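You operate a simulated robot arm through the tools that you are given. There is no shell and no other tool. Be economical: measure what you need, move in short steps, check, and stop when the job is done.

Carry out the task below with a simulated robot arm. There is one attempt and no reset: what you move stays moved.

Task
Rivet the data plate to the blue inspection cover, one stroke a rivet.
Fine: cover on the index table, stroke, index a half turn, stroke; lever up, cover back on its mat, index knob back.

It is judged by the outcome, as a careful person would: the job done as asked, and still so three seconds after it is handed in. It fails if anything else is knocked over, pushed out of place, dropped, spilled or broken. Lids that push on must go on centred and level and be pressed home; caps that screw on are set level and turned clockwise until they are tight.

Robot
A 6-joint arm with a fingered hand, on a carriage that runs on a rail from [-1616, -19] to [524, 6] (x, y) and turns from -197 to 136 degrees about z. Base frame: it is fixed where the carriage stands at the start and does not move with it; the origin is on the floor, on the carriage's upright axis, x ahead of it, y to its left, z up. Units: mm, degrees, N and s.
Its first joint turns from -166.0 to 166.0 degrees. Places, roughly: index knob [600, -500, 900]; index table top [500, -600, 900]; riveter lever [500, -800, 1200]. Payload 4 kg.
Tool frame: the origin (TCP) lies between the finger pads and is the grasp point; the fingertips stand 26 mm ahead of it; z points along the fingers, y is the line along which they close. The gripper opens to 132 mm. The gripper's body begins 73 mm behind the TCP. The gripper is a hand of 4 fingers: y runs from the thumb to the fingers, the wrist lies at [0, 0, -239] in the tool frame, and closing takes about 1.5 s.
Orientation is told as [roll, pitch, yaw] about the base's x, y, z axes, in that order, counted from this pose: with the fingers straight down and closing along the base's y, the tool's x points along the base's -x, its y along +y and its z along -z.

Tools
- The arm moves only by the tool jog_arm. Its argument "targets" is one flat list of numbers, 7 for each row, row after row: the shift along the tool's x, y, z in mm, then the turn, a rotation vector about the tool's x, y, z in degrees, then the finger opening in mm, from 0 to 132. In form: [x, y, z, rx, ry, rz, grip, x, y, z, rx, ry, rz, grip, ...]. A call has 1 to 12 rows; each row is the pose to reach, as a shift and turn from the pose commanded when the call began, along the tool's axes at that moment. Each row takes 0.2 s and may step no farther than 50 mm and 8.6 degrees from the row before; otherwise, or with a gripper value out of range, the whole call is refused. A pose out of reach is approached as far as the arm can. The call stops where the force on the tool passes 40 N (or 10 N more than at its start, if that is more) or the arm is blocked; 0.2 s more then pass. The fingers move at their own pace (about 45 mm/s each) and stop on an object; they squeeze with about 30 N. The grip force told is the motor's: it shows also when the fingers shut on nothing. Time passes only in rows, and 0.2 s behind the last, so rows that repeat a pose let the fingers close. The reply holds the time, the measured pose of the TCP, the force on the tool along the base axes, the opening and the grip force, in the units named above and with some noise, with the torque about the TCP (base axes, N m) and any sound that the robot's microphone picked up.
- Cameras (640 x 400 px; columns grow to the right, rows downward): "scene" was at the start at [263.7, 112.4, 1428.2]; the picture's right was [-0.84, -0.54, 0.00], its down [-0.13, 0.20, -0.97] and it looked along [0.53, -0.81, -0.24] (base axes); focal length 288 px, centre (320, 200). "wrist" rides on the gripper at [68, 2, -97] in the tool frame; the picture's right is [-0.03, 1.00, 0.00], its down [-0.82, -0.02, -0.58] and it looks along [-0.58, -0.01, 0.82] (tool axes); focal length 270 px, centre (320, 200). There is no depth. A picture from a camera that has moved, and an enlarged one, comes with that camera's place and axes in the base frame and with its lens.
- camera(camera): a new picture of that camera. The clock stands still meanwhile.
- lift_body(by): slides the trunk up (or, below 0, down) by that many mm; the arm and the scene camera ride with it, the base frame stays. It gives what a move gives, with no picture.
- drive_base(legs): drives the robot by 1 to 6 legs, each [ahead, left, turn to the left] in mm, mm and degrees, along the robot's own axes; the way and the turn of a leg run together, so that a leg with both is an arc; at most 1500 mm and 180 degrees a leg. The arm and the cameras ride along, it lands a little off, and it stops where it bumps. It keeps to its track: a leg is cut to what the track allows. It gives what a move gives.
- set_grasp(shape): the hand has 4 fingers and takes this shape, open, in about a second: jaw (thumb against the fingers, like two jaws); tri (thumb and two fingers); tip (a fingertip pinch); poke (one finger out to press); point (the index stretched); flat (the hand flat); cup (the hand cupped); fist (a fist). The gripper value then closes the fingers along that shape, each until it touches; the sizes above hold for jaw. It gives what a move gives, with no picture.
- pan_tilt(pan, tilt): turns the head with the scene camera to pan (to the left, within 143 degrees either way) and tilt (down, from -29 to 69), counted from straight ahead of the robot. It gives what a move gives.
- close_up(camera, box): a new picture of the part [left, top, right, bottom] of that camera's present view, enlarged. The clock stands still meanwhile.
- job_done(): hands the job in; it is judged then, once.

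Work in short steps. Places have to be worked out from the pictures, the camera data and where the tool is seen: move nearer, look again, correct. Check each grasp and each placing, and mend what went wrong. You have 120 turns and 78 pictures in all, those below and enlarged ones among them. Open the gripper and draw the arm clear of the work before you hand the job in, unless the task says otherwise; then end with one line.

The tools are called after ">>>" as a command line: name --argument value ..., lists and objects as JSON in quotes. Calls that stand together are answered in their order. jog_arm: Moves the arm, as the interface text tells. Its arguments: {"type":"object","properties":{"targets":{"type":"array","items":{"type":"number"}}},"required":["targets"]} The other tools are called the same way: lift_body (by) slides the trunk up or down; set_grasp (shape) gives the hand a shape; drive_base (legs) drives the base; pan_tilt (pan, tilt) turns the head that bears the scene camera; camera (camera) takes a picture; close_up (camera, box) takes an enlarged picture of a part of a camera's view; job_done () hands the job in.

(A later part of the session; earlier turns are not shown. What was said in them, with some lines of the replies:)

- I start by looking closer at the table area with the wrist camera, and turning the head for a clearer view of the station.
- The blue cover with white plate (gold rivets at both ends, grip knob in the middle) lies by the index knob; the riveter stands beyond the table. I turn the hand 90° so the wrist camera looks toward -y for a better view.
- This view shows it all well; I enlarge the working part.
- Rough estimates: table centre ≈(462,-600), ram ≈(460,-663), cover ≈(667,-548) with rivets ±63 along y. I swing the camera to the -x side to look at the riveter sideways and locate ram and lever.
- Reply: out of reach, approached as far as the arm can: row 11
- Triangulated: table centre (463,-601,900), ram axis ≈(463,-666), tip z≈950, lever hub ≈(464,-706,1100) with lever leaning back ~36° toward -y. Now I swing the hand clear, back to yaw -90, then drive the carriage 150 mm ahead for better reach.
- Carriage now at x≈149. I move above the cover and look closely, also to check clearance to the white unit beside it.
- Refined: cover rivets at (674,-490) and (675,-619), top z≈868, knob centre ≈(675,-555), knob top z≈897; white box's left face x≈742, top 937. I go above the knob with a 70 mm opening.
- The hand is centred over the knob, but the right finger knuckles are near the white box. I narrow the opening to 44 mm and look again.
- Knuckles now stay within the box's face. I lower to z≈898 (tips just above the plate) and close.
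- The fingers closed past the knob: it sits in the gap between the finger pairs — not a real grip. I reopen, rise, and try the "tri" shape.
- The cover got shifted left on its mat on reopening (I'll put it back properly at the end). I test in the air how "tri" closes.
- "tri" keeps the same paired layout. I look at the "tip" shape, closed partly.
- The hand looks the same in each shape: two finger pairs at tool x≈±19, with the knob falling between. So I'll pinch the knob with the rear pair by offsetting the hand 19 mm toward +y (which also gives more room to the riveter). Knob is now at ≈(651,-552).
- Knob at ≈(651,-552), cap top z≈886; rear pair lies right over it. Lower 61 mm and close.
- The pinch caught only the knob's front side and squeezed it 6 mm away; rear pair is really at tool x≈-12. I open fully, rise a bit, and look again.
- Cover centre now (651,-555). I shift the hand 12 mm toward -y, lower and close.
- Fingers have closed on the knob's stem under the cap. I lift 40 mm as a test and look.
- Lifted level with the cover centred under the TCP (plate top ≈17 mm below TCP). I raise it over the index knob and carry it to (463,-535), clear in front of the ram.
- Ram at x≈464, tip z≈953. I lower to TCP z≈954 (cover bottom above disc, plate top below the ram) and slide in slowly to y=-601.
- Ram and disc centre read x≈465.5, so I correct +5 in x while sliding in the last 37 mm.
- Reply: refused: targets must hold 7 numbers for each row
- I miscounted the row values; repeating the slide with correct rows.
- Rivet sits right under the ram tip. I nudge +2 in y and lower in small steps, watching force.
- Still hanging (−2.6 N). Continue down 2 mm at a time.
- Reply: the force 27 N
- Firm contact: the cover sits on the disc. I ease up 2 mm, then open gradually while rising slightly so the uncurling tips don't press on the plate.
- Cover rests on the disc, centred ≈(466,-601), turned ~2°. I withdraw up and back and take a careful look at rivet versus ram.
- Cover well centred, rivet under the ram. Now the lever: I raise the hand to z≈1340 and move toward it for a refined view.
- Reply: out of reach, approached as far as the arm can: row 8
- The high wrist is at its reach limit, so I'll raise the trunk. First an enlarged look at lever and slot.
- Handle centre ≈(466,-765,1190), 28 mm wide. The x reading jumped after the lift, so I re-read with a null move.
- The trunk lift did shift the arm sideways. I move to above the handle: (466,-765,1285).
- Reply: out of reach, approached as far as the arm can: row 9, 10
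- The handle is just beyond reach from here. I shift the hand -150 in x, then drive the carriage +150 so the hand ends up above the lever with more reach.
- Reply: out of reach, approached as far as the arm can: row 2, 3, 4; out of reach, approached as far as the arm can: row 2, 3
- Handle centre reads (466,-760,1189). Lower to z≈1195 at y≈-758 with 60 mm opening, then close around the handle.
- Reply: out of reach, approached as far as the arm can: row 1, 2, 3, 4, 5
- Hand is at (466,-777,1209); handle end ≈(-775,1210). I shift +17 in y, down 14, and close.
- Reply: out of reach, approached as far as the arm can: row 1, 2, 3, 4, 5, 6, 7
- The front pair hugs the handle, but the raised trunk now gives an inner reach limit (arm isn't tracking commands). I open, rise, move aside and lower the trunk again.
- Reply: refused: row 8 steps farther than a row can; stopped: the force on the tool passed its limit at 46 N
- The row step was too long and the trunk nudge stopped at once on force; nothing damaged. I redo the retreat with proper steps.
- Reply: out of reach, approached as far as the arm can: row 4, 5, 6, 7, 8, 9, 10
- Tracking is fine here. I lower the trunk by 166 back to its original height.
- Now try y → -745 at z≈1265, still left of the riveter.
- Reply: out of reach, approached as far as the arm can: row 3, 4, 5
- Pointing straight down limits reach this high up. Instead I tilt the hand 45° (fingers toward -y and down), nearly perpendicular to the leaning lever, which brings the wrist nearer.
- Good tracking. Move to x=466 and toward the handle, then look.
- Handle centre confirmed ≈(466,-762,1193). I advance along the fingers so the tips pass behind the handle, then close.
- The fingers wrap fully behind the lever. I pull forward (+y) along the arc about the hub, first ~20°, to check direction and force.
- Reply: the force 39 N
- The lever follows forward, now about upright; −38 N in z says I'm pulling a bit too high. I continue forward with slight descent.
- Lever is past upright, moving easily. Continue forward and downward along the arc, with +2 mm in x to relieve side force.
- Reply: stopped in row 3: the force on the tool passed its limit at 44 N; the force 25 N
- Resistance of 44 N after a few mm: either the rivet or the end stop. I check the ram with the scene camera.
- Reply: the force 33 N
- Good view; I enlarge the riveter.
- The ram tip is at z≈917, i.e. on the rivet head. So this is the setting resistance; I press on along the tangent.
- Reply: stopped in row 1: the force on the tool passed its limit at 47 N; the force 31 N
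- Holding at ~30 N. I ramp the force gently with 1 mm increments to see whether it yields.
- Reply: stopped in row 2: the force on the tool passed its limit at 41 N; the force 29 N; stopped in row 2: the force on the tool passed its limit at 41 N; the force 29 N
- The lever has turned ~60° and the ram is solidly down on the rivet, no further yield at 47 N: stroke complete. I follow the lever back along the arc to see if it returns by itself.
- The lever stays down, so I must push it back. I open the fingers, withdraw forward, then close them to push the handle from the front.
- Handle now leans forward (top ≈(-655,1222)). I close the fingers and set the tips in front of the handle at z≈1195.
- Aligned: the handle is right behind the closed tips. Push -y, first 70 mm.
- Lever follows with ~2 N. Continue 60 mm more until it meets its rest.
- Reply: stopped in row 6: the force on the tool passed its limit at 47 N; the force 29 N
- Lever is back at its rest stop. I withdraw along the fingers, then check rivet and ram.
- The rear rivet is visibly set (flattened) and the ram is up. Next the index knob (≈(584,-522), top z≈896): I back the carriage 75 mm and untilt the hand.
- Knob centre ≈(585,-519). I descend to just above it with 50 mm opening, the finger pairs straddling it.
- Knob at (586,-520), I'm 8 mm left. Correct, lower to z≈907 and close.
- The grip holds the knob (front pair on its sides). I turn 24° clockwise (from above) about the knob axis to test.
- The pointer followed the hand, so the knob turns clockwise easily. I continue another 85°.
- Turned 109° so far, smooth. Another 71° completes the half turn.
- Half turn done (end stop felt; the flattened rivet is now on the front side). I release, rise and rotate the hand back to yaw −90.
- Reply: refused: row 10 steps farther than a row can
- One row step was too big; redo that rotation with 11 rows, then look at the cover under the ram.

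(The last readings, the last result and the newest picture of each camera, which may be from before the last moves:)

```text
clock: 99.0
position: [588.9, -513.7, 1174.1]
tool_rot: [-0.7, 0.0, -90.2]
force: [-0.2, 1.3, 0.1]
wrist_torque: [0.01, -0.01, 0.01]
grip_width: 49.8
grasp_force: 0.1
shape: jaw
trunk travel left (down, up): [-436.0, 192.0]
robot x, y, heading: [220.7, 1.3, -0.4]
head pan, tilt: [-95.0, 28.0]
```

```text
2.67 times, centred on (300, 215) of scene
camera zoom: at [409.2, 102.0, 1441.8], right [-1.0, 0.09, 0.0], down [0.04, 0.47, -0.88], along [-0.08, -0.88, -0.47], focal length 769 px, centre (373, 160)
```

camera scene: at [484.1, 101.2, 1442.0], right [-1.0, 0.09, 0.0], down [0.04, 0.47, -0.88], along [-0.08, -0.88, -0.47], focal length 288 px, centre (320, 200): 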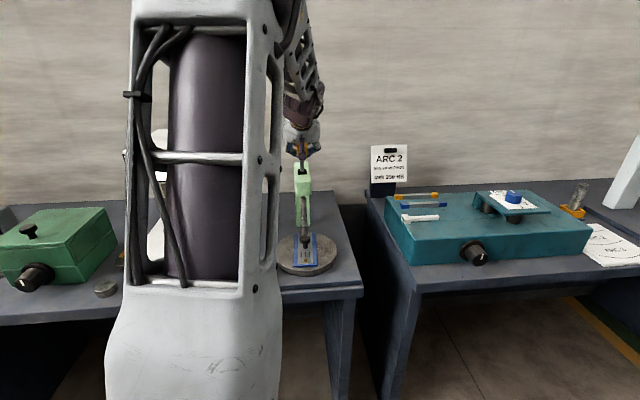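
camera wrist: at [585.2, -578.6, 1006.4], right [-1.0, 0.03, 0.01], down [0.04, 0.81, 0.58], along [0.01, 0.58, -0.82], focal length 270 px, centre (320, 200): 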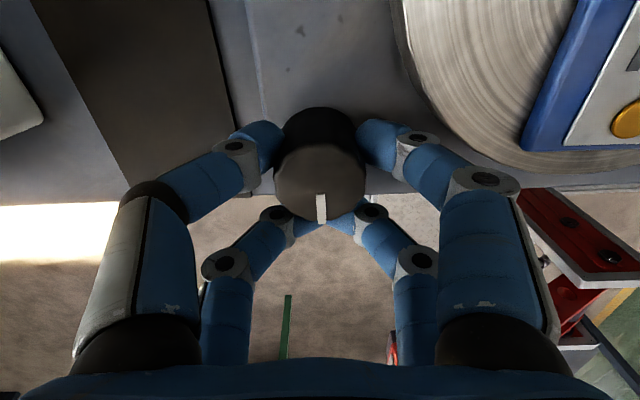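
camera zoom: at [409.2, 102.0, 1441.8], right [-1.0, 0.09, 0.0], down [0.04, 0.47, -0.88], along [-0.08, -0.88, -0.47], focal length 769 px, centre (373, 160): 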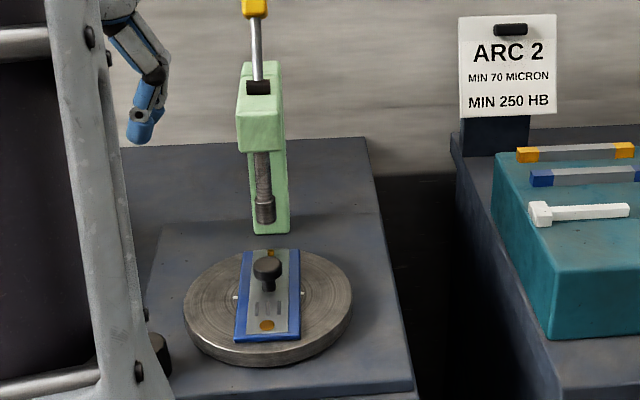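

Half turn confirmed: the set rivet is in front, the other under the ram. I drive back to x≈297 and go to the same pre-approach at the lever, tilting 45°.

>>> drive_base --legs '[[75, 0, 0]]'

>>> jog_arm --targets '[0, -20, -10, 0, -4.5, 0, 70, 0, -40, -20, 0, -9, 0, 70, 0, -60, -30, 0, -13.5, 0, 70, 0, -80, -40, 0, -18, 0, 70, 0, -100, -50, 0, -22.5, 0, 70, 0, -120, -60, 0, -27, 0, 70, 0, -140, -70, 0, -31.5, 0, 70, 0, -160, -75, 0, -36, 0, 70, 0, -180, -80, 0, -40.5, 0, 70, 0, -197, -80, 0, -45.5, 0, 70]'

```text
clock: 100.1
position: [666.1, -511.8, 1174.9]
tool_rot: [-0.8, 0.2, -90.3]
force: [0.9, -0.1, -0.9]
wrist_torque: [-0.01, -0.03, 0.0]
grip_width: 49.9
grasp_force: 0.2
shape: jaw
trunk travel left (down, up): [-436.0, 192.0]
robot x, y, heading: [298.5, 1.1, -0.1]
head pan, tilt: [-95.0, 28.0]
```

```text
clock: 102.3
position: [468.7, -510.4, 1258.7]
tool_rot: [-0.9, -45.5, -89.6]
force: [0.0, -0.2, -0.6]
wrist_torque: [-0.02, 0.01, 0.02]
grip_width: 69.3
grasp_force: 0.1
shape: jaw
trunk travel left (down, up): [-436.0, 192.0]
robot x, y, heading: [293.1, 0.2, 0.0]
head pan, tilt: [-95.0, 28.0]
```

>>> jog_arm --targets '[-25, -1, 29, 0, 0, 0, 70, -50, -1, 58, 0, 0, 0, 70, -75, -2, 88, 0, 0, 0, 70, -100, -2, 117, 0, 0, 0, 70, -124, -2, 146, 0, 0, 0, 70, -124, -2, 146, 0, 0, 0, 70]'

>>> camera --camera "wrist"

```text
clock: 103.7
position: [470.2, -701.4, 1242.6]
tool_rot: [-0.9, -45.3, -89.6]
force: [0.0, 0.0, -0.5]
wrist_torque: [-0.02, 0.01, 0.0]
grip_width: 69.4
grasp_force: 0.1
shape: jaw
trunk travel left (down, up): [-436.0, 192.0]
robot x, y, heading: [297.6, 4.8, 0.1]
head pan, tilt: [-95.0, 28.0]
```

```text
17 pictures are left
camera wrist: at [472.2, -582.9, 1261.6], right [1.0, -0.02, 0.01], down [-0.01, -0.16, 0.99], along [-0.02, -0.99, -0.16], focal length 270 px, centre (320, 200)
```

wrist: 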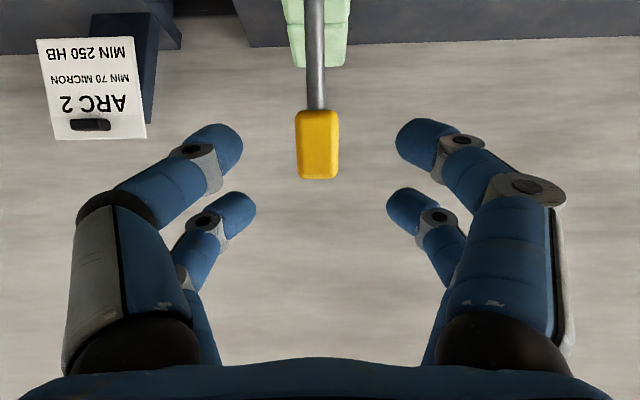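

Same picture as the first time, lever at rest. Advance and close around it.

>>> jog_arm --targets '[-2, -2, 30, 0, 0, 0, 64, -3, -4, 60, 0, 0, 0, 60, -4, -4, 85, 0, 0, 0, 60, -4, -4, 85, 0, 0, 0, 20, -4, -4, 85, 0, 0, 0, 0, -4, -4, 85, 0, 0, 0, 0, -4, -4, 85, 0, 0, 0, 0, -4, -4, 85, 0, 0, 0, 0]'

>>> camera --camera "wrist"

```text
clock: 105.5
position: [462.5, -765.8, 1182.0]
tool_rot: [-0.8, -45.1, -89.6]
force: [-0.6, 5.6, -9.8]
wrist_torque: [0.0, 0.09, 0.11]
grip_width: 0.0
grasp_force: 30.5
shape: jaw
trunk travel left (down, up): [-436.0, 192.0]
robot x, y, heading: [295.1, 5.3, 0.3]
head pan, tilt: [-95.0, 28.0]
```

```text
16 pictures are left
camera wrist: at [464.4, -646.7, 1201.9], right [1.0, -0.02, 0.01], down [-0.01, -0.17, 0.99], along [-0.02, -0.99, -0.17], focal length 270 px, centre (320, 200)
```

wrist: 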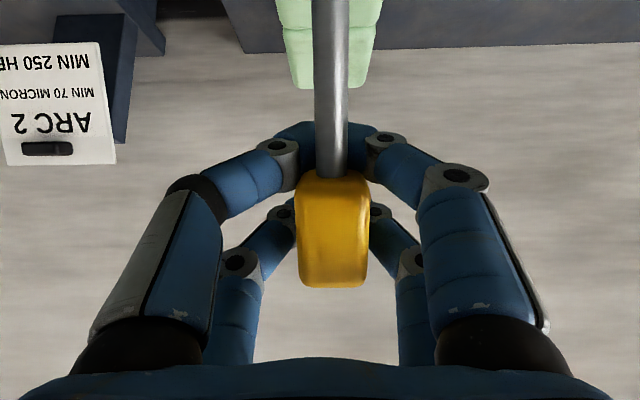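

Lever hooked again. Full pull along the same arc in one go.

>>> jog_arm --targets '[2, 0, -6, 0, 0, 0, 0, 4, 1, -12, 0, 0, 0, 0, 7, 1, -18, 0, 0, 0, 0, 10, 2, -24, 0, 0, 0, 0, 13, 2, -29, 0, 0, 0, 0, 16.5, 2, -32, 0, 0, 0, 0, 22, 2, -36, 0, 0, 0, 0, 28, 2, -42, 0, 0, 0, 0, 34, 2, -47, 0, 0, 0, 0, 40.5, 2, -52, 0, 0, 0, 0, 47.6, 2, -56.5, 0, 0, 0, 0, 52, 2, -58, 0, 0, 0, 0]'

>>> jog_arm --targets '[3, 0, -1, 0, 0, 0, 0, 6, 0, -2, 0, 0, 0, 0, 9, 0, -3, 0, 0, 0, 0]'

>>> close_up --camera "scene" --box '[265, 140, 345, 280]'

```text
clock: 108.1
position: [462.1, -688.0, 1189.5]
tool_rot: [-0.9, -45.5, -89.7]
force: [-13.2, -23.7, -4.3]
wrist_torque: [-0.83, -0.08, 0.08]
grip_width: 0.0
grasp_force: 30.2
shape: jaw
trunk travel left (down, up): [-436.0, 192.0]
robot x, y, heading: [296.0, 5.7, 0.2]
head pan, tilt: [-95.0, 28.0]
```

```text
clock: 108.5
position: [463.6, -688.9, 1190.2]
tool_rot: [-1.1, -46.0, -89.7]
force: [-4.6, -21.4, -6.6]
wrist_torque: [-0.74, -0.17, 0.03]
grip_width: 0.1
grasp_force: 29.9
shape: jaw
trunk travel left (down, up): [-436.0, 192.0]
robot x, y, heading: [297.2, 4.6, -0.2]
head pan, tilt: [-95.0, 28.0]
stopped in row 2: the force on the tool passed its limit at 43 N (the readings are from after the stop); the commanded pose is now the measured one
```

```text
2.86 times, centred on (305, 210) of scene
camera zoom: at [485.1, 101.8, 1441.8], right [-1.0, 0.09, 0.0], down [0.04, 0.47, -0.88], along [-0.08, -0.88, -0.47], focal length 824 px, centre (363, 171)
```

zoom: 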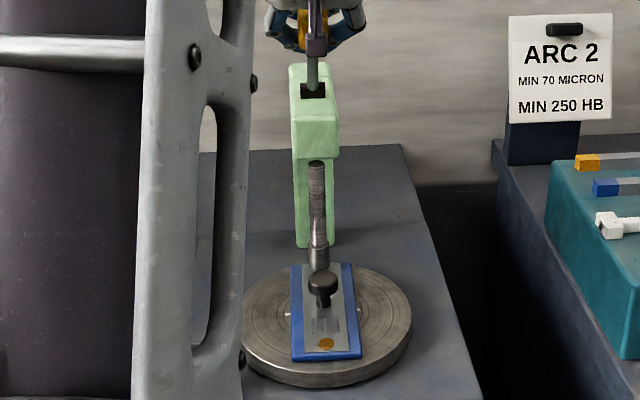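

Same end point, ram down on the second rivet. Open and withdraw, then close and place the tips in front of the handle.

>>> jog_arm --targets '[0, 0, 0, 0, 0, 0, 80, 0, 0, 0, 0, 0, 0, 80, 0, 0, 0, 0, 0, 0, 80, 0, 0, 0, 0, 0, 0, 80, 0, 0, 0, 0, 0, 0, 80, 0, 0, -35, 0, 0, 0, 80, 0, 0, -70, 0, 0, 0, 80, -7, 0, -100, 0, 0, 0, 80, -14, 0, -115, 0, 0, 0, 80]'

>>> jog_arm --targets '[0, 0, 0, 0, 0, 0, 0, 0, 0, 0, 0, 0, 0, 0, 0, 0, 0, 0, 0, 0, 0, 0, 0, 0, 0, 0, 0, 0, 0, 0, 0, 0, 0, 0, 0, 20, 0, 12, 0, 0, 0, 0, 40, 0, 24, 0, 0, 0, 0, 56, 0, 34, 0, 0, 0, 0]'

>>> camera --camera "wrist"

```text
clock: 110.5
position: [465.2, -611.3, 1281.0]
tool_rot: [-1.1, -45.7, -89.6]
force: [0.2, -0.1, -0.1]
wrist_torque: [-0.02, -0.01, -0.01]
grip_width: 79.6
grasp_force: 0.0
shape: jaw
trunk travel left (down, up): [-436.0, 192.0]
robot x, y, heading: [298.2, 3.5, -0.1]
head pan, tilt: [-95.0, 28.0]
```

```text
clock: 112.3
position: [465.3, -598.1, 1216.3]
tool_rot: [-1.0, -45.9, -89.7]
force: [-0.4, 0.8, 0.5]
wrist_torque: [0.02, 0.0, 0.0]
grip_width: 0.1
grasp_force: 30.4
shape: jaw
trunk travel left (down, up): [-436.0, 192.0]
robot x, y, heading: [295.5, 3.3, -0.4]
head pan, tilt: [-95.0, 28.0]
```

```text
14 pictures are left
camera wrist: at [467.1, -479.7, 1234.9], right [1.0, -0.02, 0.01], down [-0.01, -0.15, 0.99], along [-0.02, -0.99, -0.15], focal length 270 px, centre (320, 200)
```

wrist: 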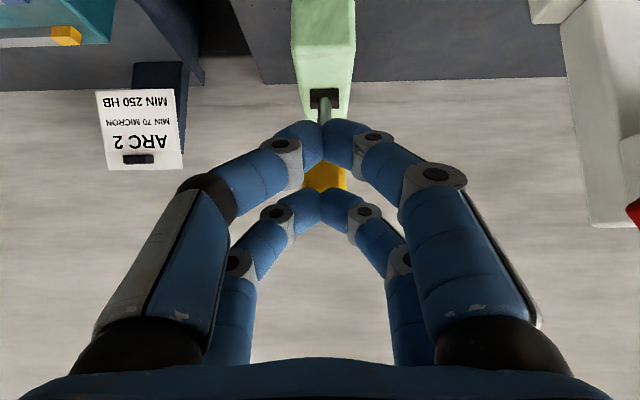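

Aligned. Push the lever back to its rest.

>>> jog_arm --targets '[-7.6, 1, 7.9, 0, 0, 0, 0, -15.2, 1, 15.8, 0, 0, 0, 0, -22.9, 1, 23.7, 0, 0, 0, 0, -30.5, 1, 31.6, 0, 0, 0, 0, -38, 1, 39.5, 0, 0, 0, 0, -45.8, 1, 47.4, 0, 0, 0, 0, -53.5, 1, 55.3, 0, 0, 0, 0, -61, 1, 63, 0, 0, 0, 0, -68.8, 1, 71, 0, 0, 0, 0, -76, 0, 79, 0, 0, 0, 0, -83, 0, 86.5, 0, 0, 0, 0, -90, 0, 94, 0, 0, 0, 0]'

```text
clock: 113.0
position: [464.0, -624.9, 1225.4]
tool_rot: [-1.4, -47.0, -89.4]
force: [-0.5, 6.1, 14.0]
wrist_torque: [-0.34, 0.01, 0.01]
grip_width: 0.1
grasp_force: 29.8
shape: jaw
trunk travel left (down, up): [-436.0, 192.0]
robot x, y, heading: [295.3, 3.2, 0.4]
head pan, tilt: [-95.0, 28.0]
stopped in row 3: the force on the tool passed its limit at 48 N (the readings are from after the stop); the commanded pose is now the measured one
```

Stopped early on contact. I look before continuing.

>>> camera --camera "wrist"

```text
13 pictures are left
camera wrist: at [467.5, -506.3, 1241.2], right [1.0, -0.03, 0.0], down [0.0, -0.14, 0.99], along [-0.02, -0.99, -0.14], focal length 270 px, centre (320, 200)
```

wrist: 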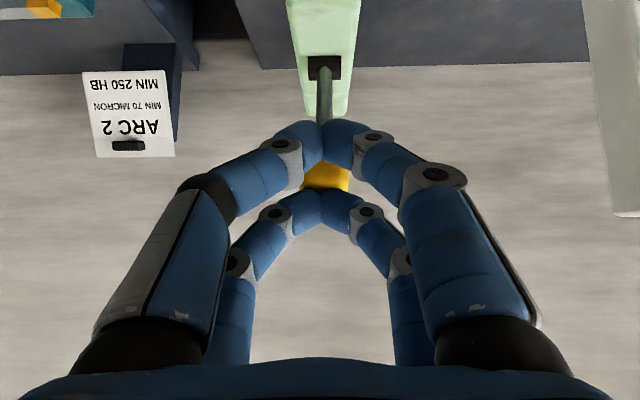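

Contact is good; I push more slowly with a slight rise to follow the arc.

>>> jog_arm --targets '[-3, 0, 2, 0, 0, 0, 0, -8, 0, 6, 0, 0, 0, 0, -13.5, 0, 10.5, 0, 0, 0, 0, -19, 0, 15, 0, 0, 0, 0, -24, 0, 20, 0, 0, 0, 0, -29, 0, 25, 0, 0, 0, 0, -34, 0, 30, 0, 0, 0, 0, -39, 0, 35, 0, 0, 0, 0, -44, 0, 40, 0, 0, 0, 0, -49, 0, 46, 0, 0, 0, 0, -54, 0, 52, 0, 0, 0, 0]'

```text
clock: 113.7
position: [465.0, -638.2, 1230.5]
tool_rot: [-1.6, -47.3, -89.4]
force: [-0.3, 3.2, 11.0]
wrist_torque: [-0.32, 0.01, 0.01]
grip_width: 0.0
grasp_force: 29.6
shape: jaw
trunk travel left (down, up): [-436.0, 192.0]
robot x, y, heading: [295.2, 7.5, 0.0]
head pan, tilt: [-95.0, 28.0]
stopped in row 3: the force on the tool passed its limit at 42 N (the readings are from after the stop); the commanded pose is now the measured one
```

The upper finger pair is riding on the handle's end face; I back off, lower 24 mm and push again.

>>> jog_arm --targets '[8, 0, -9, 0, 0, 0, 0, 16, 0, -17, 0, 0, 0, 0, 24, 0, -8, 0, 0, 0, 0, 33, 0, 0, 0, 0, 0, 0, 33, 0, 0, 0, 0, 0, 0]'

>>> camera --camera "wrist"

```text
clock: 114.9
position: [463.9, -614.7, 1204.3]
tool_rot: [-1.6, -47.1, -89.4]
force: [1.0, 0.2, 0.3]
wrist_torque: [-0.02, -0.01, -0.01]
grip_width: 0.0
grasp_force: 30.2
shape: jaw
trunk travel left (down, up): [-436.0, 192.0]
robot x, y, heading: [296.6, 6.7, 0.1]
head pan, tilt: [-95.0, 28.0]
```

```text
12 pictures are left
camera wrist: at [466.7, -496.3, 1220.4], right [1.0, -0.03, 0.0], down [0.0, -0.13, 0.99], along [-0.03, -0.99, -0.13], focal length 270 px, centre (320, 200)
```

wrist: 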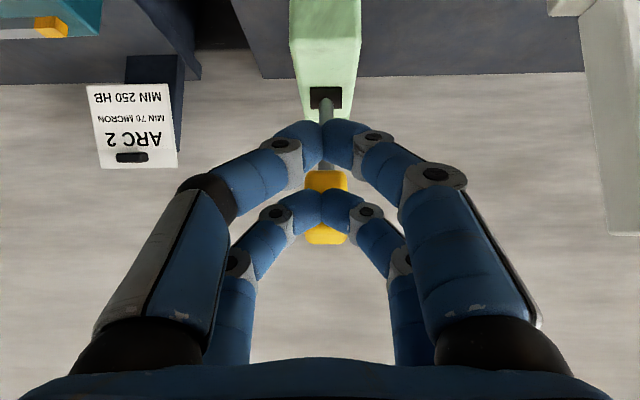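

Now the upper pair bears on the handle's middle. Push.

>>> jog_arm --targets '[-6.5, 1, 6.7, 0, 0, 0, 0, -13, 1, 13.8, 0, 0, 0, 0, -20, 1, 21, 0, 0, 0, 0, -27, 1, 28, 0, 0, 0, 0, -34, 1, 35, 0, 0, 0, 0, -41, 1, 42.5, 0, 0, 0, 0, -48, 1, 50, 0, 0, 0, 0, -54.5, 1, 57, 0, 0, 0, 0, -61, 1, 64.5, 0, 0, 0, 0, -67.5, 1, 72, 0, 0, 0, 0, -74, 1, 79, 0, 0, 0, 0, -81, 1, 86, 0, 0, 0, 0]'

>>> camera --camera "wrist"

```text
clock: 117.3
position: [465.9, -716.1, 1207.4]
tool_rot: [-1.4, -47.0, -89.4]
force: [-1.0, 30.2, 10.0]
wrist_torque: [-0.33, -0.01, -0.04]
grip_width: 0.1
grasp_force: 29.7
shape: jaw
trunk travel left (down, up): [-436.0, 192.0]
robot x, y, heading: [296.4, 6.0, 0.1]
head pan, tilt: [-95.0, 28.0]
stopped in row 11: the force on the tool passed its limit at 53 N (the readings are from after the stop); the commanded pose is now the measured one
```

```text
11 pictures are left
camera wrist: at [469.0, -598.0, 1223.4], right [1.0, -0.02, 0.0], down [-0.01, -0.14, 0.99], along [-0.02, -0.99, -0.14], focal length 270 px, centre (320, 200)
```

wrist: 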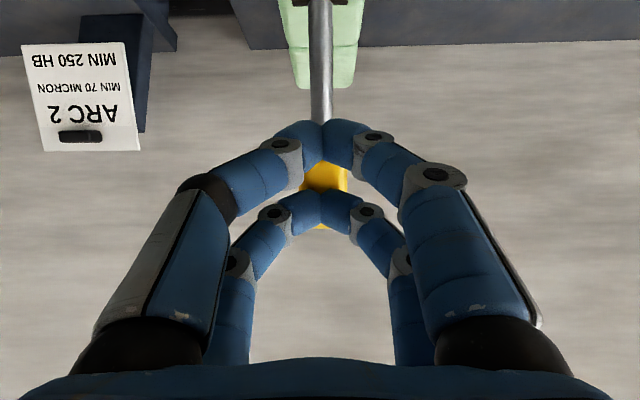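

Lever is back up. Withdraw, move the carriage back 75 mm, untilt, and hover over the cover.

>>> jog_arm --targets '[0, 0, -40, 0, 0, 0, 0, 0, 0, -80, 0, 0, 0, 0, 10, 0, -120, 0, 0, 0, 40, 30, 0, -150, 0, 0, 0, 56, 60, 0, -180, 0, 0, 0, 56, 85, 0, -205, 0, 0, 0, 56]'

>>> drive_base --legs '[[-75, 0, 0]]'

>>> jog_arm --targets '[0, 10, 0, 0, 7.8, 0, 56, 0, 20, 0, 0, 15.6, 0, 56, 0, 30, 0, 0, 23.4, 0, 56, 0, 45, 0, 0, 31.2, 0, 56, 0, 60, 0, 0, 39, 0, 56, 0, 75, 0, 0, 47, 0, 56, 20, 75, 30, 0, 47, 0, 56, 40, 75, 60, 0, 47, 0, 56, 50, 75, 80, 0, 47, 0, 56]'

```text
clock: 118.7
position: [468.3, -513.0, 1279.0]
tool_rot: [-1.4, -46.8, -89.4]
force: [-1.0, -0.4, 0.1]
wrist_torque: [-0.02, -0.01, 0.01]
grip_width: 55.5
grasp_force: 0.0
shape: jaw
trunk travel left (down, up): [-436.0, 192.0]
robot x, y, heading: [296.5, 4.0, -0.1]
head pan, tilt: [-95.0, 28.0]
```

```text
clock: 119.8
position: [395.2, -512.6, 1279.1]
tool_rot: [-1.4, -46.8, -89.5]
force: [-0.2, 0.7, -0.2]
wrist_torque: [-0.03, -0.03, -0.01]
grip_width: 55.5
grasp_force: 0.0
shape: jaw
trunk travel left (down, up): [-436.0, 192.0]
robot x, y, heading: [222.0, 3.2, 0.1]
head pan, tilt: [-95.0, 28.0]
```

```text
clock: 121.8
position: [468.9, -538.1, 1187.6]
tool_rot: [-1.0, 0.2, -90.4]
force: [-0.3, 0.4, 0.3]
wrist_torque: [-0.06, -0.01, 0.0]
grip_width: 55.8
grasp_force: 0.0
shape: jaw
trunk travel left (down, up): [-436.0, 192.0]
robot x, y, heading: [216.6, 4.9, -0.3]
head pan, tilt: [-95.0, 28.0]
```

>>> jog_arm --targets '[-10, -1, 40, 0, 0, 0, 56, -20, -2, 80, 0, 0, 0, 56, -35, -3, 120, 0, 0, 0, 56, -52, -3, 160, 0, 0, 0, 56, -52, -3, 200, 0, 0, 0, 56, -52, -3, 200, 0, 0, 0, 56]'

>>> camera --camera "wrist"

```text
clock: 123.2
position: [465.2, -587.7, 985.6]
tool_rot: [-1.1, 0.2, -90.5]
force: [0.1, 0.3, 0.5]
wrist_torque: [0.0, -0.01, 0.01]
grip_width: 55.6
grasp_force: 0.0
shape: jaw
trunk travel left (down, up): [-436.0, 192.0]
robot x, y, heading: [222.2, 5.3, 0.0]
head pan, tilt: [-95.0, 28.0]
```

```text
10 pictures are left
camera wrist: at [468.3, -519.1, 1082.9], right [1.0, -0.03, -0.02], down [-0.02, -0.82, 0.58], along [-0.03, -0.57, -0.82], focal length 270 px, centre (320, 200)
```

wrist: 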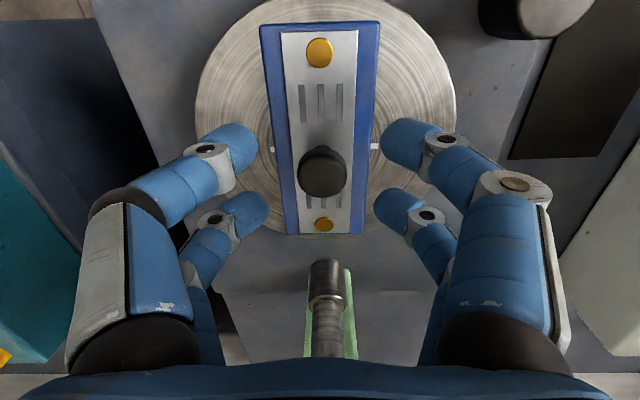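

Both rivets are now flattened/set. Cover centre (465,-600). I lower to z≈941 at y≈-594 and close under the cap.

>>> jog_arm --targets '[-5, 0, 20, 0, 0, 0, 56, -5, 0, 36, 0, 0, 0, 56, -5, 0, 44, 0, 0, 0, 56, -5, 0, 44, 0, 0, 0, 20, -5, 0, 44, 0, 0, 0, 10, -5, 0, 44, 0, 0, 0, 0, -5, 0, 44, 0, 0, 0, 0, -5, 0, 44, 0, 0, 0, 0]'

>>> camera --camera "wrist"

```text
clock: 125.0
position: [462.5, -594.9, 943.4]
tool_rot: [-1.1, 0.2, -90.5]
force: [-0.4, 0.7, -2.2]
wrist_torque: [0.03, -0.02, -0.01]
grip_width: 0.0
grasp_force: 29.8
shape: jaw
trunk travel left (down, up): [-436.0, 192.0]
robot x, y, heading: [221.9, 4.1, -0.2]
head pan, tilt: [-95.0, 28.0]
```

```text
9 pictures are left
camera wrist: at [465.5, -524.9, 1040.7], right [1.0, -0.03, -0.02], down [-0.02, -0.82, 0.57], along [-0.03, -0.57, -0.82], focal length 270 px, centre (320, 200)
```

wrist: 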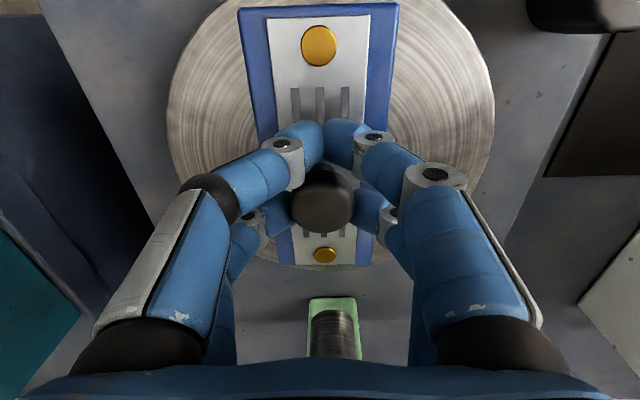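

The rear pair is on the knob's cap. I test with a small 12 mm lift (ram clearance is ~30 mm).

>>> jog_arm --targets '[0, 0, -4, 0, 0, 0, 0, 0, 0, -8, 0, 0, 0, 0, 0, 0, -12, 0, 0, 0, 0, 0, 0, -12, 0, 0, 0, 0]'

>>> camera --camera "wrist"

```text
clock: 126.0
position: [462.5, -595.8, 954.9]
tool_rot: [-0.9, 0.2, -90.5]
force: [-0.8, 0.1, -2.9]
wrist_torque: [0.05, 0.01, -0.01]
grip_width: 0.1
grasp_force: 29.8
shape: jaw
trunk travel left (down, up): [-436.0, 192.0]
robot x, y, heading: [221.4, 4.5, -0.1]
head pan, tilt: [-95.0, 28.0]
```

```text
8 pictures are left
camera wrist: at [465.4, -525.6, 1052.7], right [1.0, -0.03, -0.02], down [-0.02, -0.82, 0.58], along [-0.03, -0.58, -0.82], focal length 270 px, centre (320, 200)
```

wrist: 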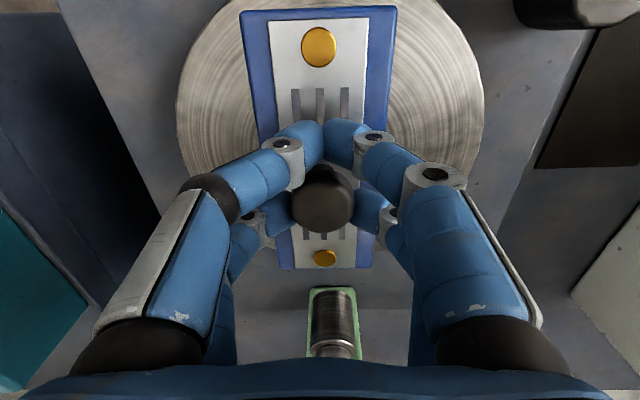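

The cover lifts level, firmly pinched. I slide it out from under the ram, raise it, and carry it over toward the mat (cover target centre (675,-555.5)).

>>> jog_arm --targets '[12, 0, 0, 0, 0, 0, 0, 24, 0, 0, 0, 0, 0, 0, 36, 0, 0, 0, 0, 0, 0, 48, 0, 0, 0, 0, 0, 0, 60, 0, 0, 0, 0, 0, 0, 60, 0, -20, 0, 0, 0, 0, 60, 0, -40, 0, 0, 0, 0, 60, 0, -60, 0, 0, 0, 0, 60, 30, -60, 0, 0, 0, 0, 60, 60, -60, 0, 0, 0, 0, 58, 90, -60, 0, 0, 0, 0]'

>>> jog_arm --targets '[-3, 30, 0, 0, 0, 0, 0, -6, 60, 0, 0, 0, 0, 0, -9, 90, 0, 0, 0, 0, 0, -10, 112, 0, 0, 0, 0, 0, -12, 119, 0, 0, 0, 0, 0, -12, 119, 0, 0, 0, 0, 0]'

>>> camera --camera "wrist"

```text
clock: 128.3
position: [550.3, -535.3, 1014.7]
tool_rot: [-1.0, 0.2, -90.5]
force: [-0.3, -0.2, -2.8]
wrist_torque: [0.07, -0.02, 0.01]
grip_width: 0.3
grasp_force: 29.9
shape: jaw
trunk travel left (down, up): [-436.0, 192.0]
robot x, y, heading: [225.5, 2.2, -0.2]
head pan, tilt: [-95.0, 28.0]
```

```text
clock: 129.8
position: [670.6, -550.0, 1012.2]
tool_rot: [-1.0, 0.1, -90.4]
force: [0.2, -0.3, -3.8]
wrist_torque: [0.05, -0.03, 0.0]
grip_width: 0.3
grasp_force: 29.7
shape: jaw
trunk travel left (down, up): [-436.0, 192.0]
robot x, y, heading: [214.8, 0.6, -0.1]
head pan, tilt: [-95.0, 28.0]
```

```text
7 pictures are left
camera wrist: at [674.0, -480.3, 1109.1], right [1.0, -0.03, -0.02], down [-0.02, -0.82, 0.58], along [-0.03, -0.58, -0.82], focal length 270 px, centre (320, 200)
```

wrist: 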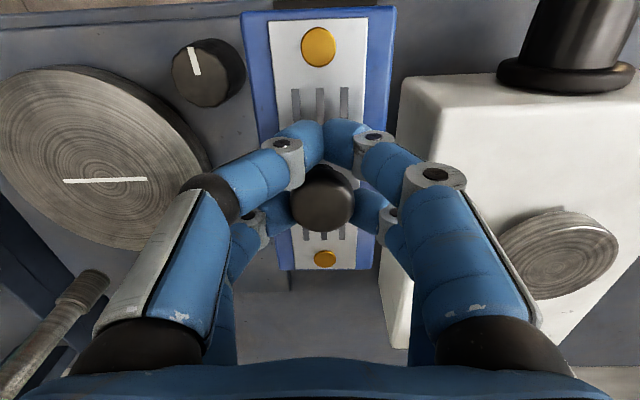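

Cover held straight, centre ≈(671.5,-557). I shift (+3,+2) and lower to just above the mat.

>>> jog_arm --targets '[1, 2, 20, 0, 0, 0, 0, 2, 3, 40, 0, 0, 0, 0, 2, 3, 60, 0, 0, 0, 0, 2, 3, 80, 0, 0, 0, 0, 2, 3, 94, 0, 0, 0, 0, 2, 3, 94, 0, 0, 0, 0]'

>>> camera --camera "wrist"

```text
clock: 131.2
position: [670.7, -549.3, 916.1]
tool_rot: [-0.9, 0.1, -90.5]
force: [-0.7, -0.1, -2.6]
wrist_torque: [0.06, 0.0, 0.01]
grip_width: 0.0
grasp_force: 30.6
shape: jaw
trunk travel left (down, up): [-436.0, 192.0]
robot x, y, heading: [222.5, 1.5, -0.1]
head pan, tilt: [-95.0, 28.0]
```

```text
6 pictures are left
camera wrist: at [674.0, -480.4, 1013.2], right [1.0, -0.03, -0.02], down [-0.02, -0.82, 0.58], along [-0.03, -0.57, -0.82], focal length 270 px, centre (320, 200)
```

wrist: 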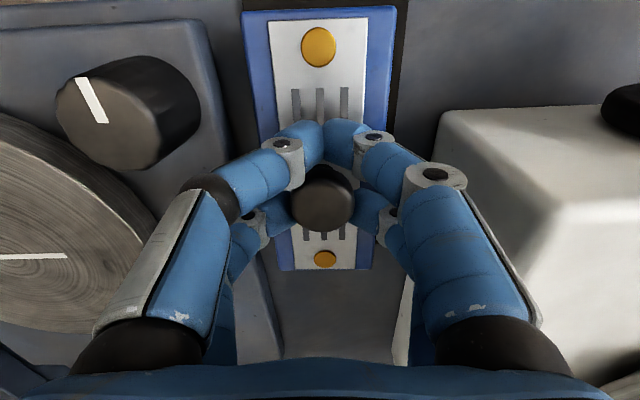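

Cover centre now ≈(671,-556.5); mat spans x 635–714.5, y −472…−639, so I correct +4 in x and lower gently.

>>> jog_arm --targets '[0, 2, 3, 0, 0, 0, 0, 1, 4, 6, 0, 0, 0, 0, 1, 4, 9, 0, 0, 0, 0, 1, 4, 12, 0, 0, 0, 0, 1, 4, 12, 0, 0, 0, 0]'

```text
clock: 132.3
position: [675.1, -547.2, 905.8]
tool_rot: [-1.0, 0.1, -90.5]
force: [0.0, -1.0, -3.1]
wrist_torque: [0.04, 0.0, 0.03]
grip_width: 0.0
grasp_force: 29.8
shape: jaw
trunk travel left (down, up): [-436.0, 192.0]
robot x, y, heading: [222.2, 4.2, 0.1]
head pan, tilt: [-95.0, 28.0]
```

>>> jog_arm --targets '[-1, 0, 2, 0, 0, 0, 0, -1, 0, 4, 0, 0, 0, 0, -1, 0, 5, 0, 0, 0, 0, -1, 0, 5, 0, 0, 0, 0]'

```text
clock: 133.3
position: [675.0, -549.2, 901.1]
tool_rot: [-1.0, 0.1, -90.5]
force: [0.1, -0.1, 1.5]
wrist_torque: [0.02, 0.0, 0.0]
grip_width: 0.0
grasp_force: 29.7
shape: jaw
trunk travel left (down, up): [-436.0, 192.0]
robot x, y, heading: [225.4, 4.2, -0.2]
head pan, tilt: [-95.0, 28.0]
```

Contact with the mat (+1.5 N). I release gradually and rise.

>>> jog_arm --targets '[0, 0, 0, 0, 0, 0, 15, 0, 0, 0, 0, 0, 0, 35, 0, 0, -1, 0, 0, 0, 50, 0, 0, -2, 0, 0, 0, 56, 0, 0, -3, 0, 0, 0, 56, 0, 0, -30, 0, 0, 0, 56, 0, 0, -70, 0, 0, 0, 56, 0, 0, -110, 0, 0, 0, 56, 0, 0, -130, 0, 0, 0, 56]'

>>> camera --camera "wrist"

```text
clock: 135.3
position: [680.5, -550.2, 1032.9]
tool_rot: [-1.0, 0.2, -90.5]
force: [0.1, 0.5, 0.1]
wrist_torque: [0.01, 0.03, 0.03]
grip_width: 55.4
grasp_force: 0.1
shape: jaw
trunk travel left (down, up): [-436.0, 192.0]
robot x, y, heading: [223.9, 2.7, -0.1]
head pan, tilt: [-95.0, 28.0]
```

```text
5 pictures are left
camera wrist: at [683.3, -481.3, 1129.3], right [1.0, -0.03, -0.02], down [-0.02, -0.82, 0.58], along [-0.03, -0.57, -0.82], focal length 270 px, centre (320, 200)
```

wrist: 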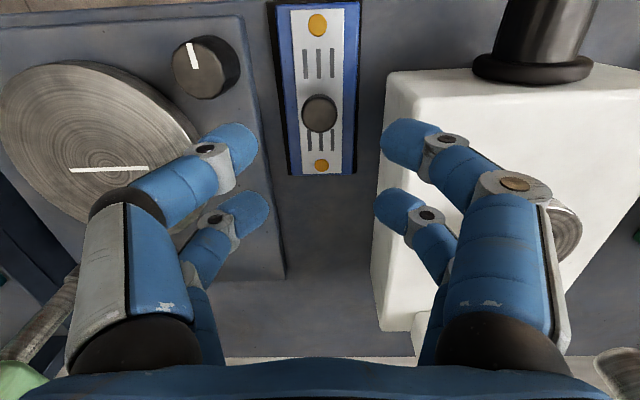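

Cover is back on its mat, squarely. Now I go over the index knob, turning the hand to the yaw it had at the end of indexing.

>>> jog_arm --targets '[4, -9, -20, 0, 0, 8.5, 50, 8, -18, -40, 0, 0, 17, 50, 12, -27, -40, 0, 0, 25.5, 50, 16, -36, -40, 0, 0, 34, 50, 20, -45, -40, 0, 0, 42.5, 50, 24, -54, -40, 0, 0, 51, 50, 28, -63, -40, 0, 0, 59.5, 50, 32, -72, -40, 0, 0, 68, 50, 35, -81, -40, 0, 0, 76.5, 50, 38, -90, -40, 0, 0, 85, 50, 38, -94, -40, 0, 0, 93.5, 50]'

>>> jog_arm --targets '[0, 0, 0, 0, 0, 8, 50, 0, 0, 0, 0, 0, 16, 50, 0, 0, 0, 0, 0, 24, 50, 0, 0, 0, 0, 0, 32, 50, 0, 0, 0, 0, 0, 40, 50, 0, 0, 0, 0, 0, 48, 50, 0, 0, 0, 0, 0, 56, 50, 0, 0, 0, 0, 0, 64, 50, 0, 0, 0, 0, 0, 72, 50, 0, 0, 0, 0, 0, 80, 50, 0, 0, 0, 0, 0, 86.5, 50]'

```text
clock: 137.8
position: [586.4, -509.6, 1072.9]
tool_rot: [-0.1, -1.0, 175.8]
force: [0.5, -1.0, 0.4]
wrist_torque: [0.02, 0.0, -0.01]
grip_width: 50.5
grasp_force: 0.1
shape: jaw
trunk travel left (down, up): [-436.0, 192.0]
robot x, y, heading: [225.2, 7.6, -0.0]
head pan, tilt: [-95.0, 28.0]
```

```text
clock: 140.2
position: [585.8, -509.5, 1072.9]
tool_rot: [1.0, -0.1, 89.3]
force: [0.2, -0.2, -0.4]
wrist_torque: [0.01, 0.01, -0.01]
grip_width: 50.6
grasp_force: 0.1
shape: jaw
trunk travel left (down, up): [-436.0, 192.0]
robot x, y, heading: [224.7, 3.9, -0.2]
head pan, tilt: [-95.0, 28.0]
```

Descend to z≈955 and look.

>>> jog_arm --targets '[1, 0, 40, 0, 0, 0, 50, 2, 0, 80, 0, 0, 0, 50, 2, 0, 115, 0, 0, 0, 50, 2, 0, 118, 0, 0, 0, 50]'

>>> camera --camera "wrist"

```text
clock: 141.2
position: [584.8, -513.0, 953.7]
tool_rot: [1.1, -0.2, 89.6]
force: [0.0, -0.5, -0.3]
wrist_torque: [0.03, 0.0, -0.02]
grip_width: 50.5
grasp_force: 0.1
shape: jaw
trunk travel left (down, up): [-436.0, 192.0]
robot x, y, heading: [223.6, 6.0, 0.0]
head pan, tilt: [-95.0, 28.0]
```

```text
4 pictures are left
camera wrist: at [583.6, -580.1, 1049.7], right [-1.0, 0.03, 0.02], down [0.04, 0.81, 0.58], along [0.01, 0.58, -0.82], focal length 270 px, centre (320, 200)
```

wrist: 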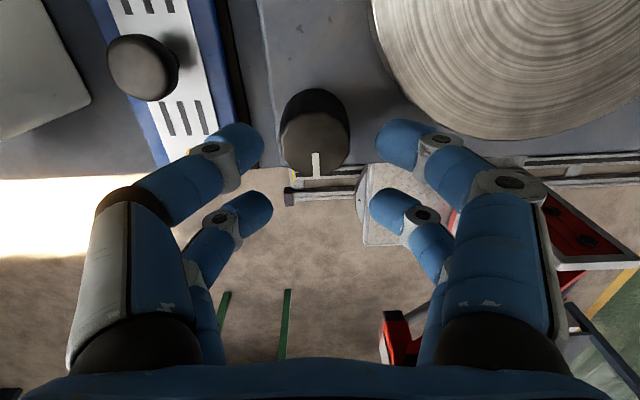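

Well aligned. Lower 45 mm, close, and begin turning back counter-clockwise.

>>> jog_arm --targets '[0, -1.5, 20, 0, 0, 0, 50, 0, -1.5, 38, 0, 0, 0, 50, 0, -1.5, 45, 0, 0, 0, 50, 0, -1.5, 45, 0, 0, 0, 20, 0, -1.5, 45, 0, 0, 0, 0, 0, -1.5, 45, 0, 0, 0, 0, 0, -1.5, 45, 0, 0, 0, 0, 0, -1.5, 45, 0, 0, 0, 0]'

```text
clock: 142.9
position: [584.2, -512.1, 906.6]
tool_rot: [1.0, -0.3, 89.5]
force: [1.4, 10.8, -2.9]
wrist_torque: [0.16, -0.11, 0.18]
grip_width: 21.8
grasp_force: 30.0
shape: jaw
trunk travel left (down, up): [-436.0, 192.0]
robot x, y, heading: [223.5, 3.4, 0.1]
head pan, tilt: [-95.0, 28.0]
```

>>> jog_arm --targets '[0.08, 1.0, 0, 0, 0, -8.5, 0, 0.3, 2.05, 0, 0, 0, -17, 0, 0.7, 3, 0, 0, 0, -25.5, 0, 1.2, 3.9, 0, 0, 0, -34, 0, 1.8, 4.7, 0, 0, 0, -42.5, 0, 2.6, 5.4, 0, 0, 0, -51, 0, 3.4, 6, 0, 0, 0, -59.5, 0, 4.4, 6.5, 0, 0, 0, -68, 0, 5.4, 6.8, 0, 0, 0, -76.5, 0, 6.4, 7, 0, 0, 0, -85, 0]'

```text
clock: 145.2
position: [579.2, -518.1, 910.3]
tool_rot: [0.0, -1.0, 174.6]
force: [21.6, -14.8, -28.5]
wrist_torque: [-0.53, -0.14, -0.14]
grip_width: 18.2
grasp_force: 29.9
shape: jaw
trunk travel left (down, up): [-436.0, 192.0]
robot x, y, heading: [224.2, -0.9, -0.1]
head pan, tilt: [-95.0, 28.0]
```

Some side force builds up from a small centre offset; I relax it (+2, +1.3, +3 mm) and continue the remaining ~94°.

>>> jog_arm --targets '[1, 0.7, 1.5, 0, 0, 0, 0, 2, 1.3, 3, 0, 0, 0, 0, 2.1, 2.3, 3, 0, 0, -8.5, 0, 2.3, 3.3, 3, 0, 0, -17, 0, 2.7, 4.3, 3, 0, 0, -25.5, 0, 3.2, 5.2, 3, 0, 0, -34, 0, 3.8, 6, 3, 0, 0, -42.5, 0, 4.6, 6.7, 3, 0, 0, -51, 0]'

>>> camera --camera "wrist"

```text
clock: 146.9
position: [581.9, -523.3, 907.0]
tool_rot: [-0.8, -0.6, -134.5]
force: [22.8, 3.6, 20.5]
wrist_torque: [-0.06, -0.67, -0.19]
grip_width: 19.2
grasp_force: 30.3
shape: jaw
trunk travel left (down, up): [-436.0, 192.0]
robot x, y, heading: [223.5, 3.1, 0.1]
head pan, tilt: [-95.0, 28.0]
```

```text
3 pictures are left
camera wrist: at [632.5, -475.1, 1003.5], right [0.7, -0.72, -0.01], down [-0.58, -0.57, 0.59], along [-0.43, -0.4, -0.81], focal length 270 px, centre (320, 200)
```

wrist: 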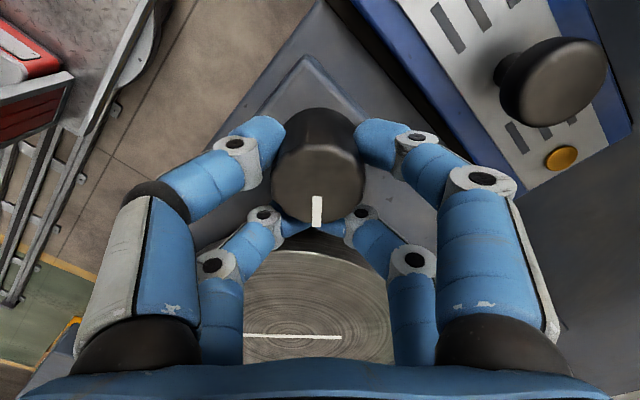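

The pointer follows the hand; 44° remain. Relax slightly and finish.

>>> jog_arm --targets '[1.4, 1.4, -2, 0, 0, 0, 0, 1.5, 2.4, -2, 0, 0, -8.5, 0, 1.7, 3.4, -2, 0, 0, -17, 0, 2.1, 4.4, -2, 0, 0, -25.5, 0, 2.6, 5.3, -2, 0, 0, -34, 0, 3.2, 6.1, -2, 0, 0, -42, 0, 3.3, 6.3, -2, 0, 0, -45, 0, 3.3, 6.3, -2, 0, 0, -45, 0]'

```text
clock: 148.8
position: [587.7, -524.9, 907.7]
tool_rot: [-1.0, 0.4, -89.5]
force: [0.5, 10.3, 3.6]
wrist_torque: [0.1, -0.18, -0.03]
grip_width: 19.6
grasp_force: 29.8
shape: jaw
trunk travel left (down, up): [-436.0, 192.0]
robot x, y, heading: [222.1, 4.0, 0.0]
head pan, tilt: [-95.0, 28.0]
```

I turn a few degrees more to feel the original end stop.

>>> jog_arm --targets '[0, 0.4, 0, 0, 0, -3, 0, 0.1, 0.7, 0, 0, 0, -6, 0, 0.1, 0.7, 0, 0, 0, -6, 0]'

>>> camera --camera "wrist"

```text
clock: 149.6
position: [589.5, -526.2, 908.4]
tool_rot: [-1.0, 0.4, -83.5]
force: [-0.4, 13.6, -2.7]
wrist_torque: [0.09, -0.19, -0.59]
grip_width: 19.2
grasp_force: 29.6
shape: jaw
trunk travel left (down, up): [-436.0, 192.0]
robot x, y, heading: [222.5, 2.7, -0.0]
head pan, tilt: [-95.0, 28.0]
```

```text
2 pictures are left
camera wrist: at [584.4, -456.5, 1005.2], right [1.0, 0.09, -0.02], down [0.08, -0.82, 0.57], along [0.04, -0.57, -0.82], focal length 270 px, centre (320, 200)
```

wrist: 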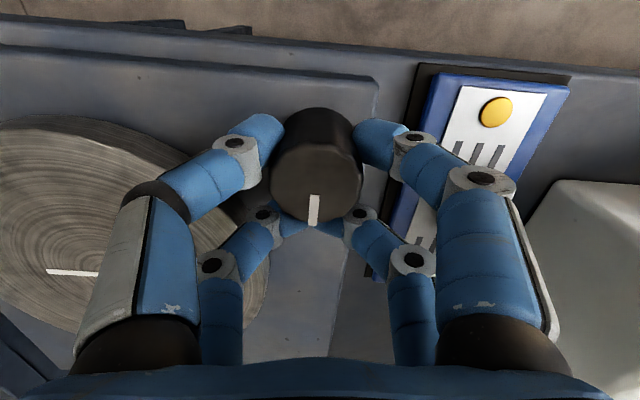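

Stop felt (−0.59 Nm): the knob is back. Relax 3°, release and rise clear.

>>> jog_arm --targets '[0, 0, 0, 0, 0, 2, 0, 0, 0, 0, 0, 0, 2, 50, 0, 0, 0, 0, 0, 2, 50, 0, 0, 0, 0, 0, 2, 50, 0, 0, 0, 0, 0, 2, 50, 0, 0, -40, 0, 0, 2, 50, 0, 0, -85, 0, 0, 2, 50, 0, 0, -130, 0, 0, 2, 70, 10, 0, -175, 0, 0, 2, 90, 30, 0, -220, 0, 0, 2, 100, 50, 0, -260, 0, 0, 2, 100, 70, 0, -300, 0, 0, 2, 100]'

>>> camera --camera "wrist"

```text
clock: 152.2
position: [585.3, -459.2, 1209.4]
tool_rot: [-1.0, 0.4, -85.5]
force: [0.2, -0.4, 0.2]
wrist_torque: [0.05, -0.01, -0.01]
grip_width: 100.1
grasp_force: 0.1
shape: jaw
trunk travel left (down, up): [-436.0, 192.0]
robot x, y, heading: [222.8, 1.5, -0.3]
head pan, tilt: [-95.0, 28.0]
```

```text
1 pictures are left
camera wrist: at [583.4, -389.0, 1306.6], right [1.0, 0.05, -0.02], down [0.05, -0.82, 0.57], along [0.02, -0.57, -0.82], focal length 270 px, centre (320, 200)
```

wrist: 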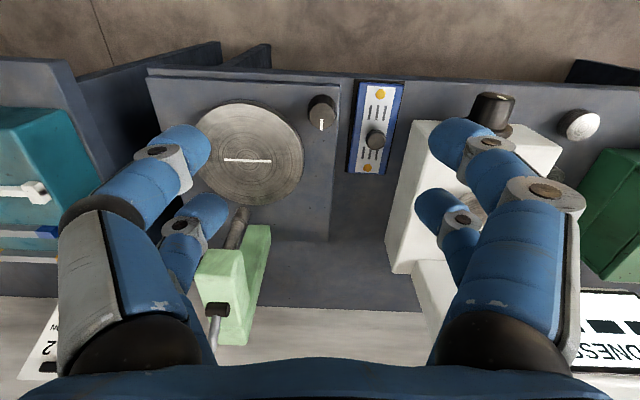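

Knob pointer is back as at the start, both rivets are set, the cover is on its mat, the lever is up and the hand is open and clear. I hand in the job.

>>> job_done

```text
The job is handed in.
```

The data plate is riveted to the blue cover with one stroke per rivet. The lever is up, the cover is back on its mat and the index knob is back where it started.
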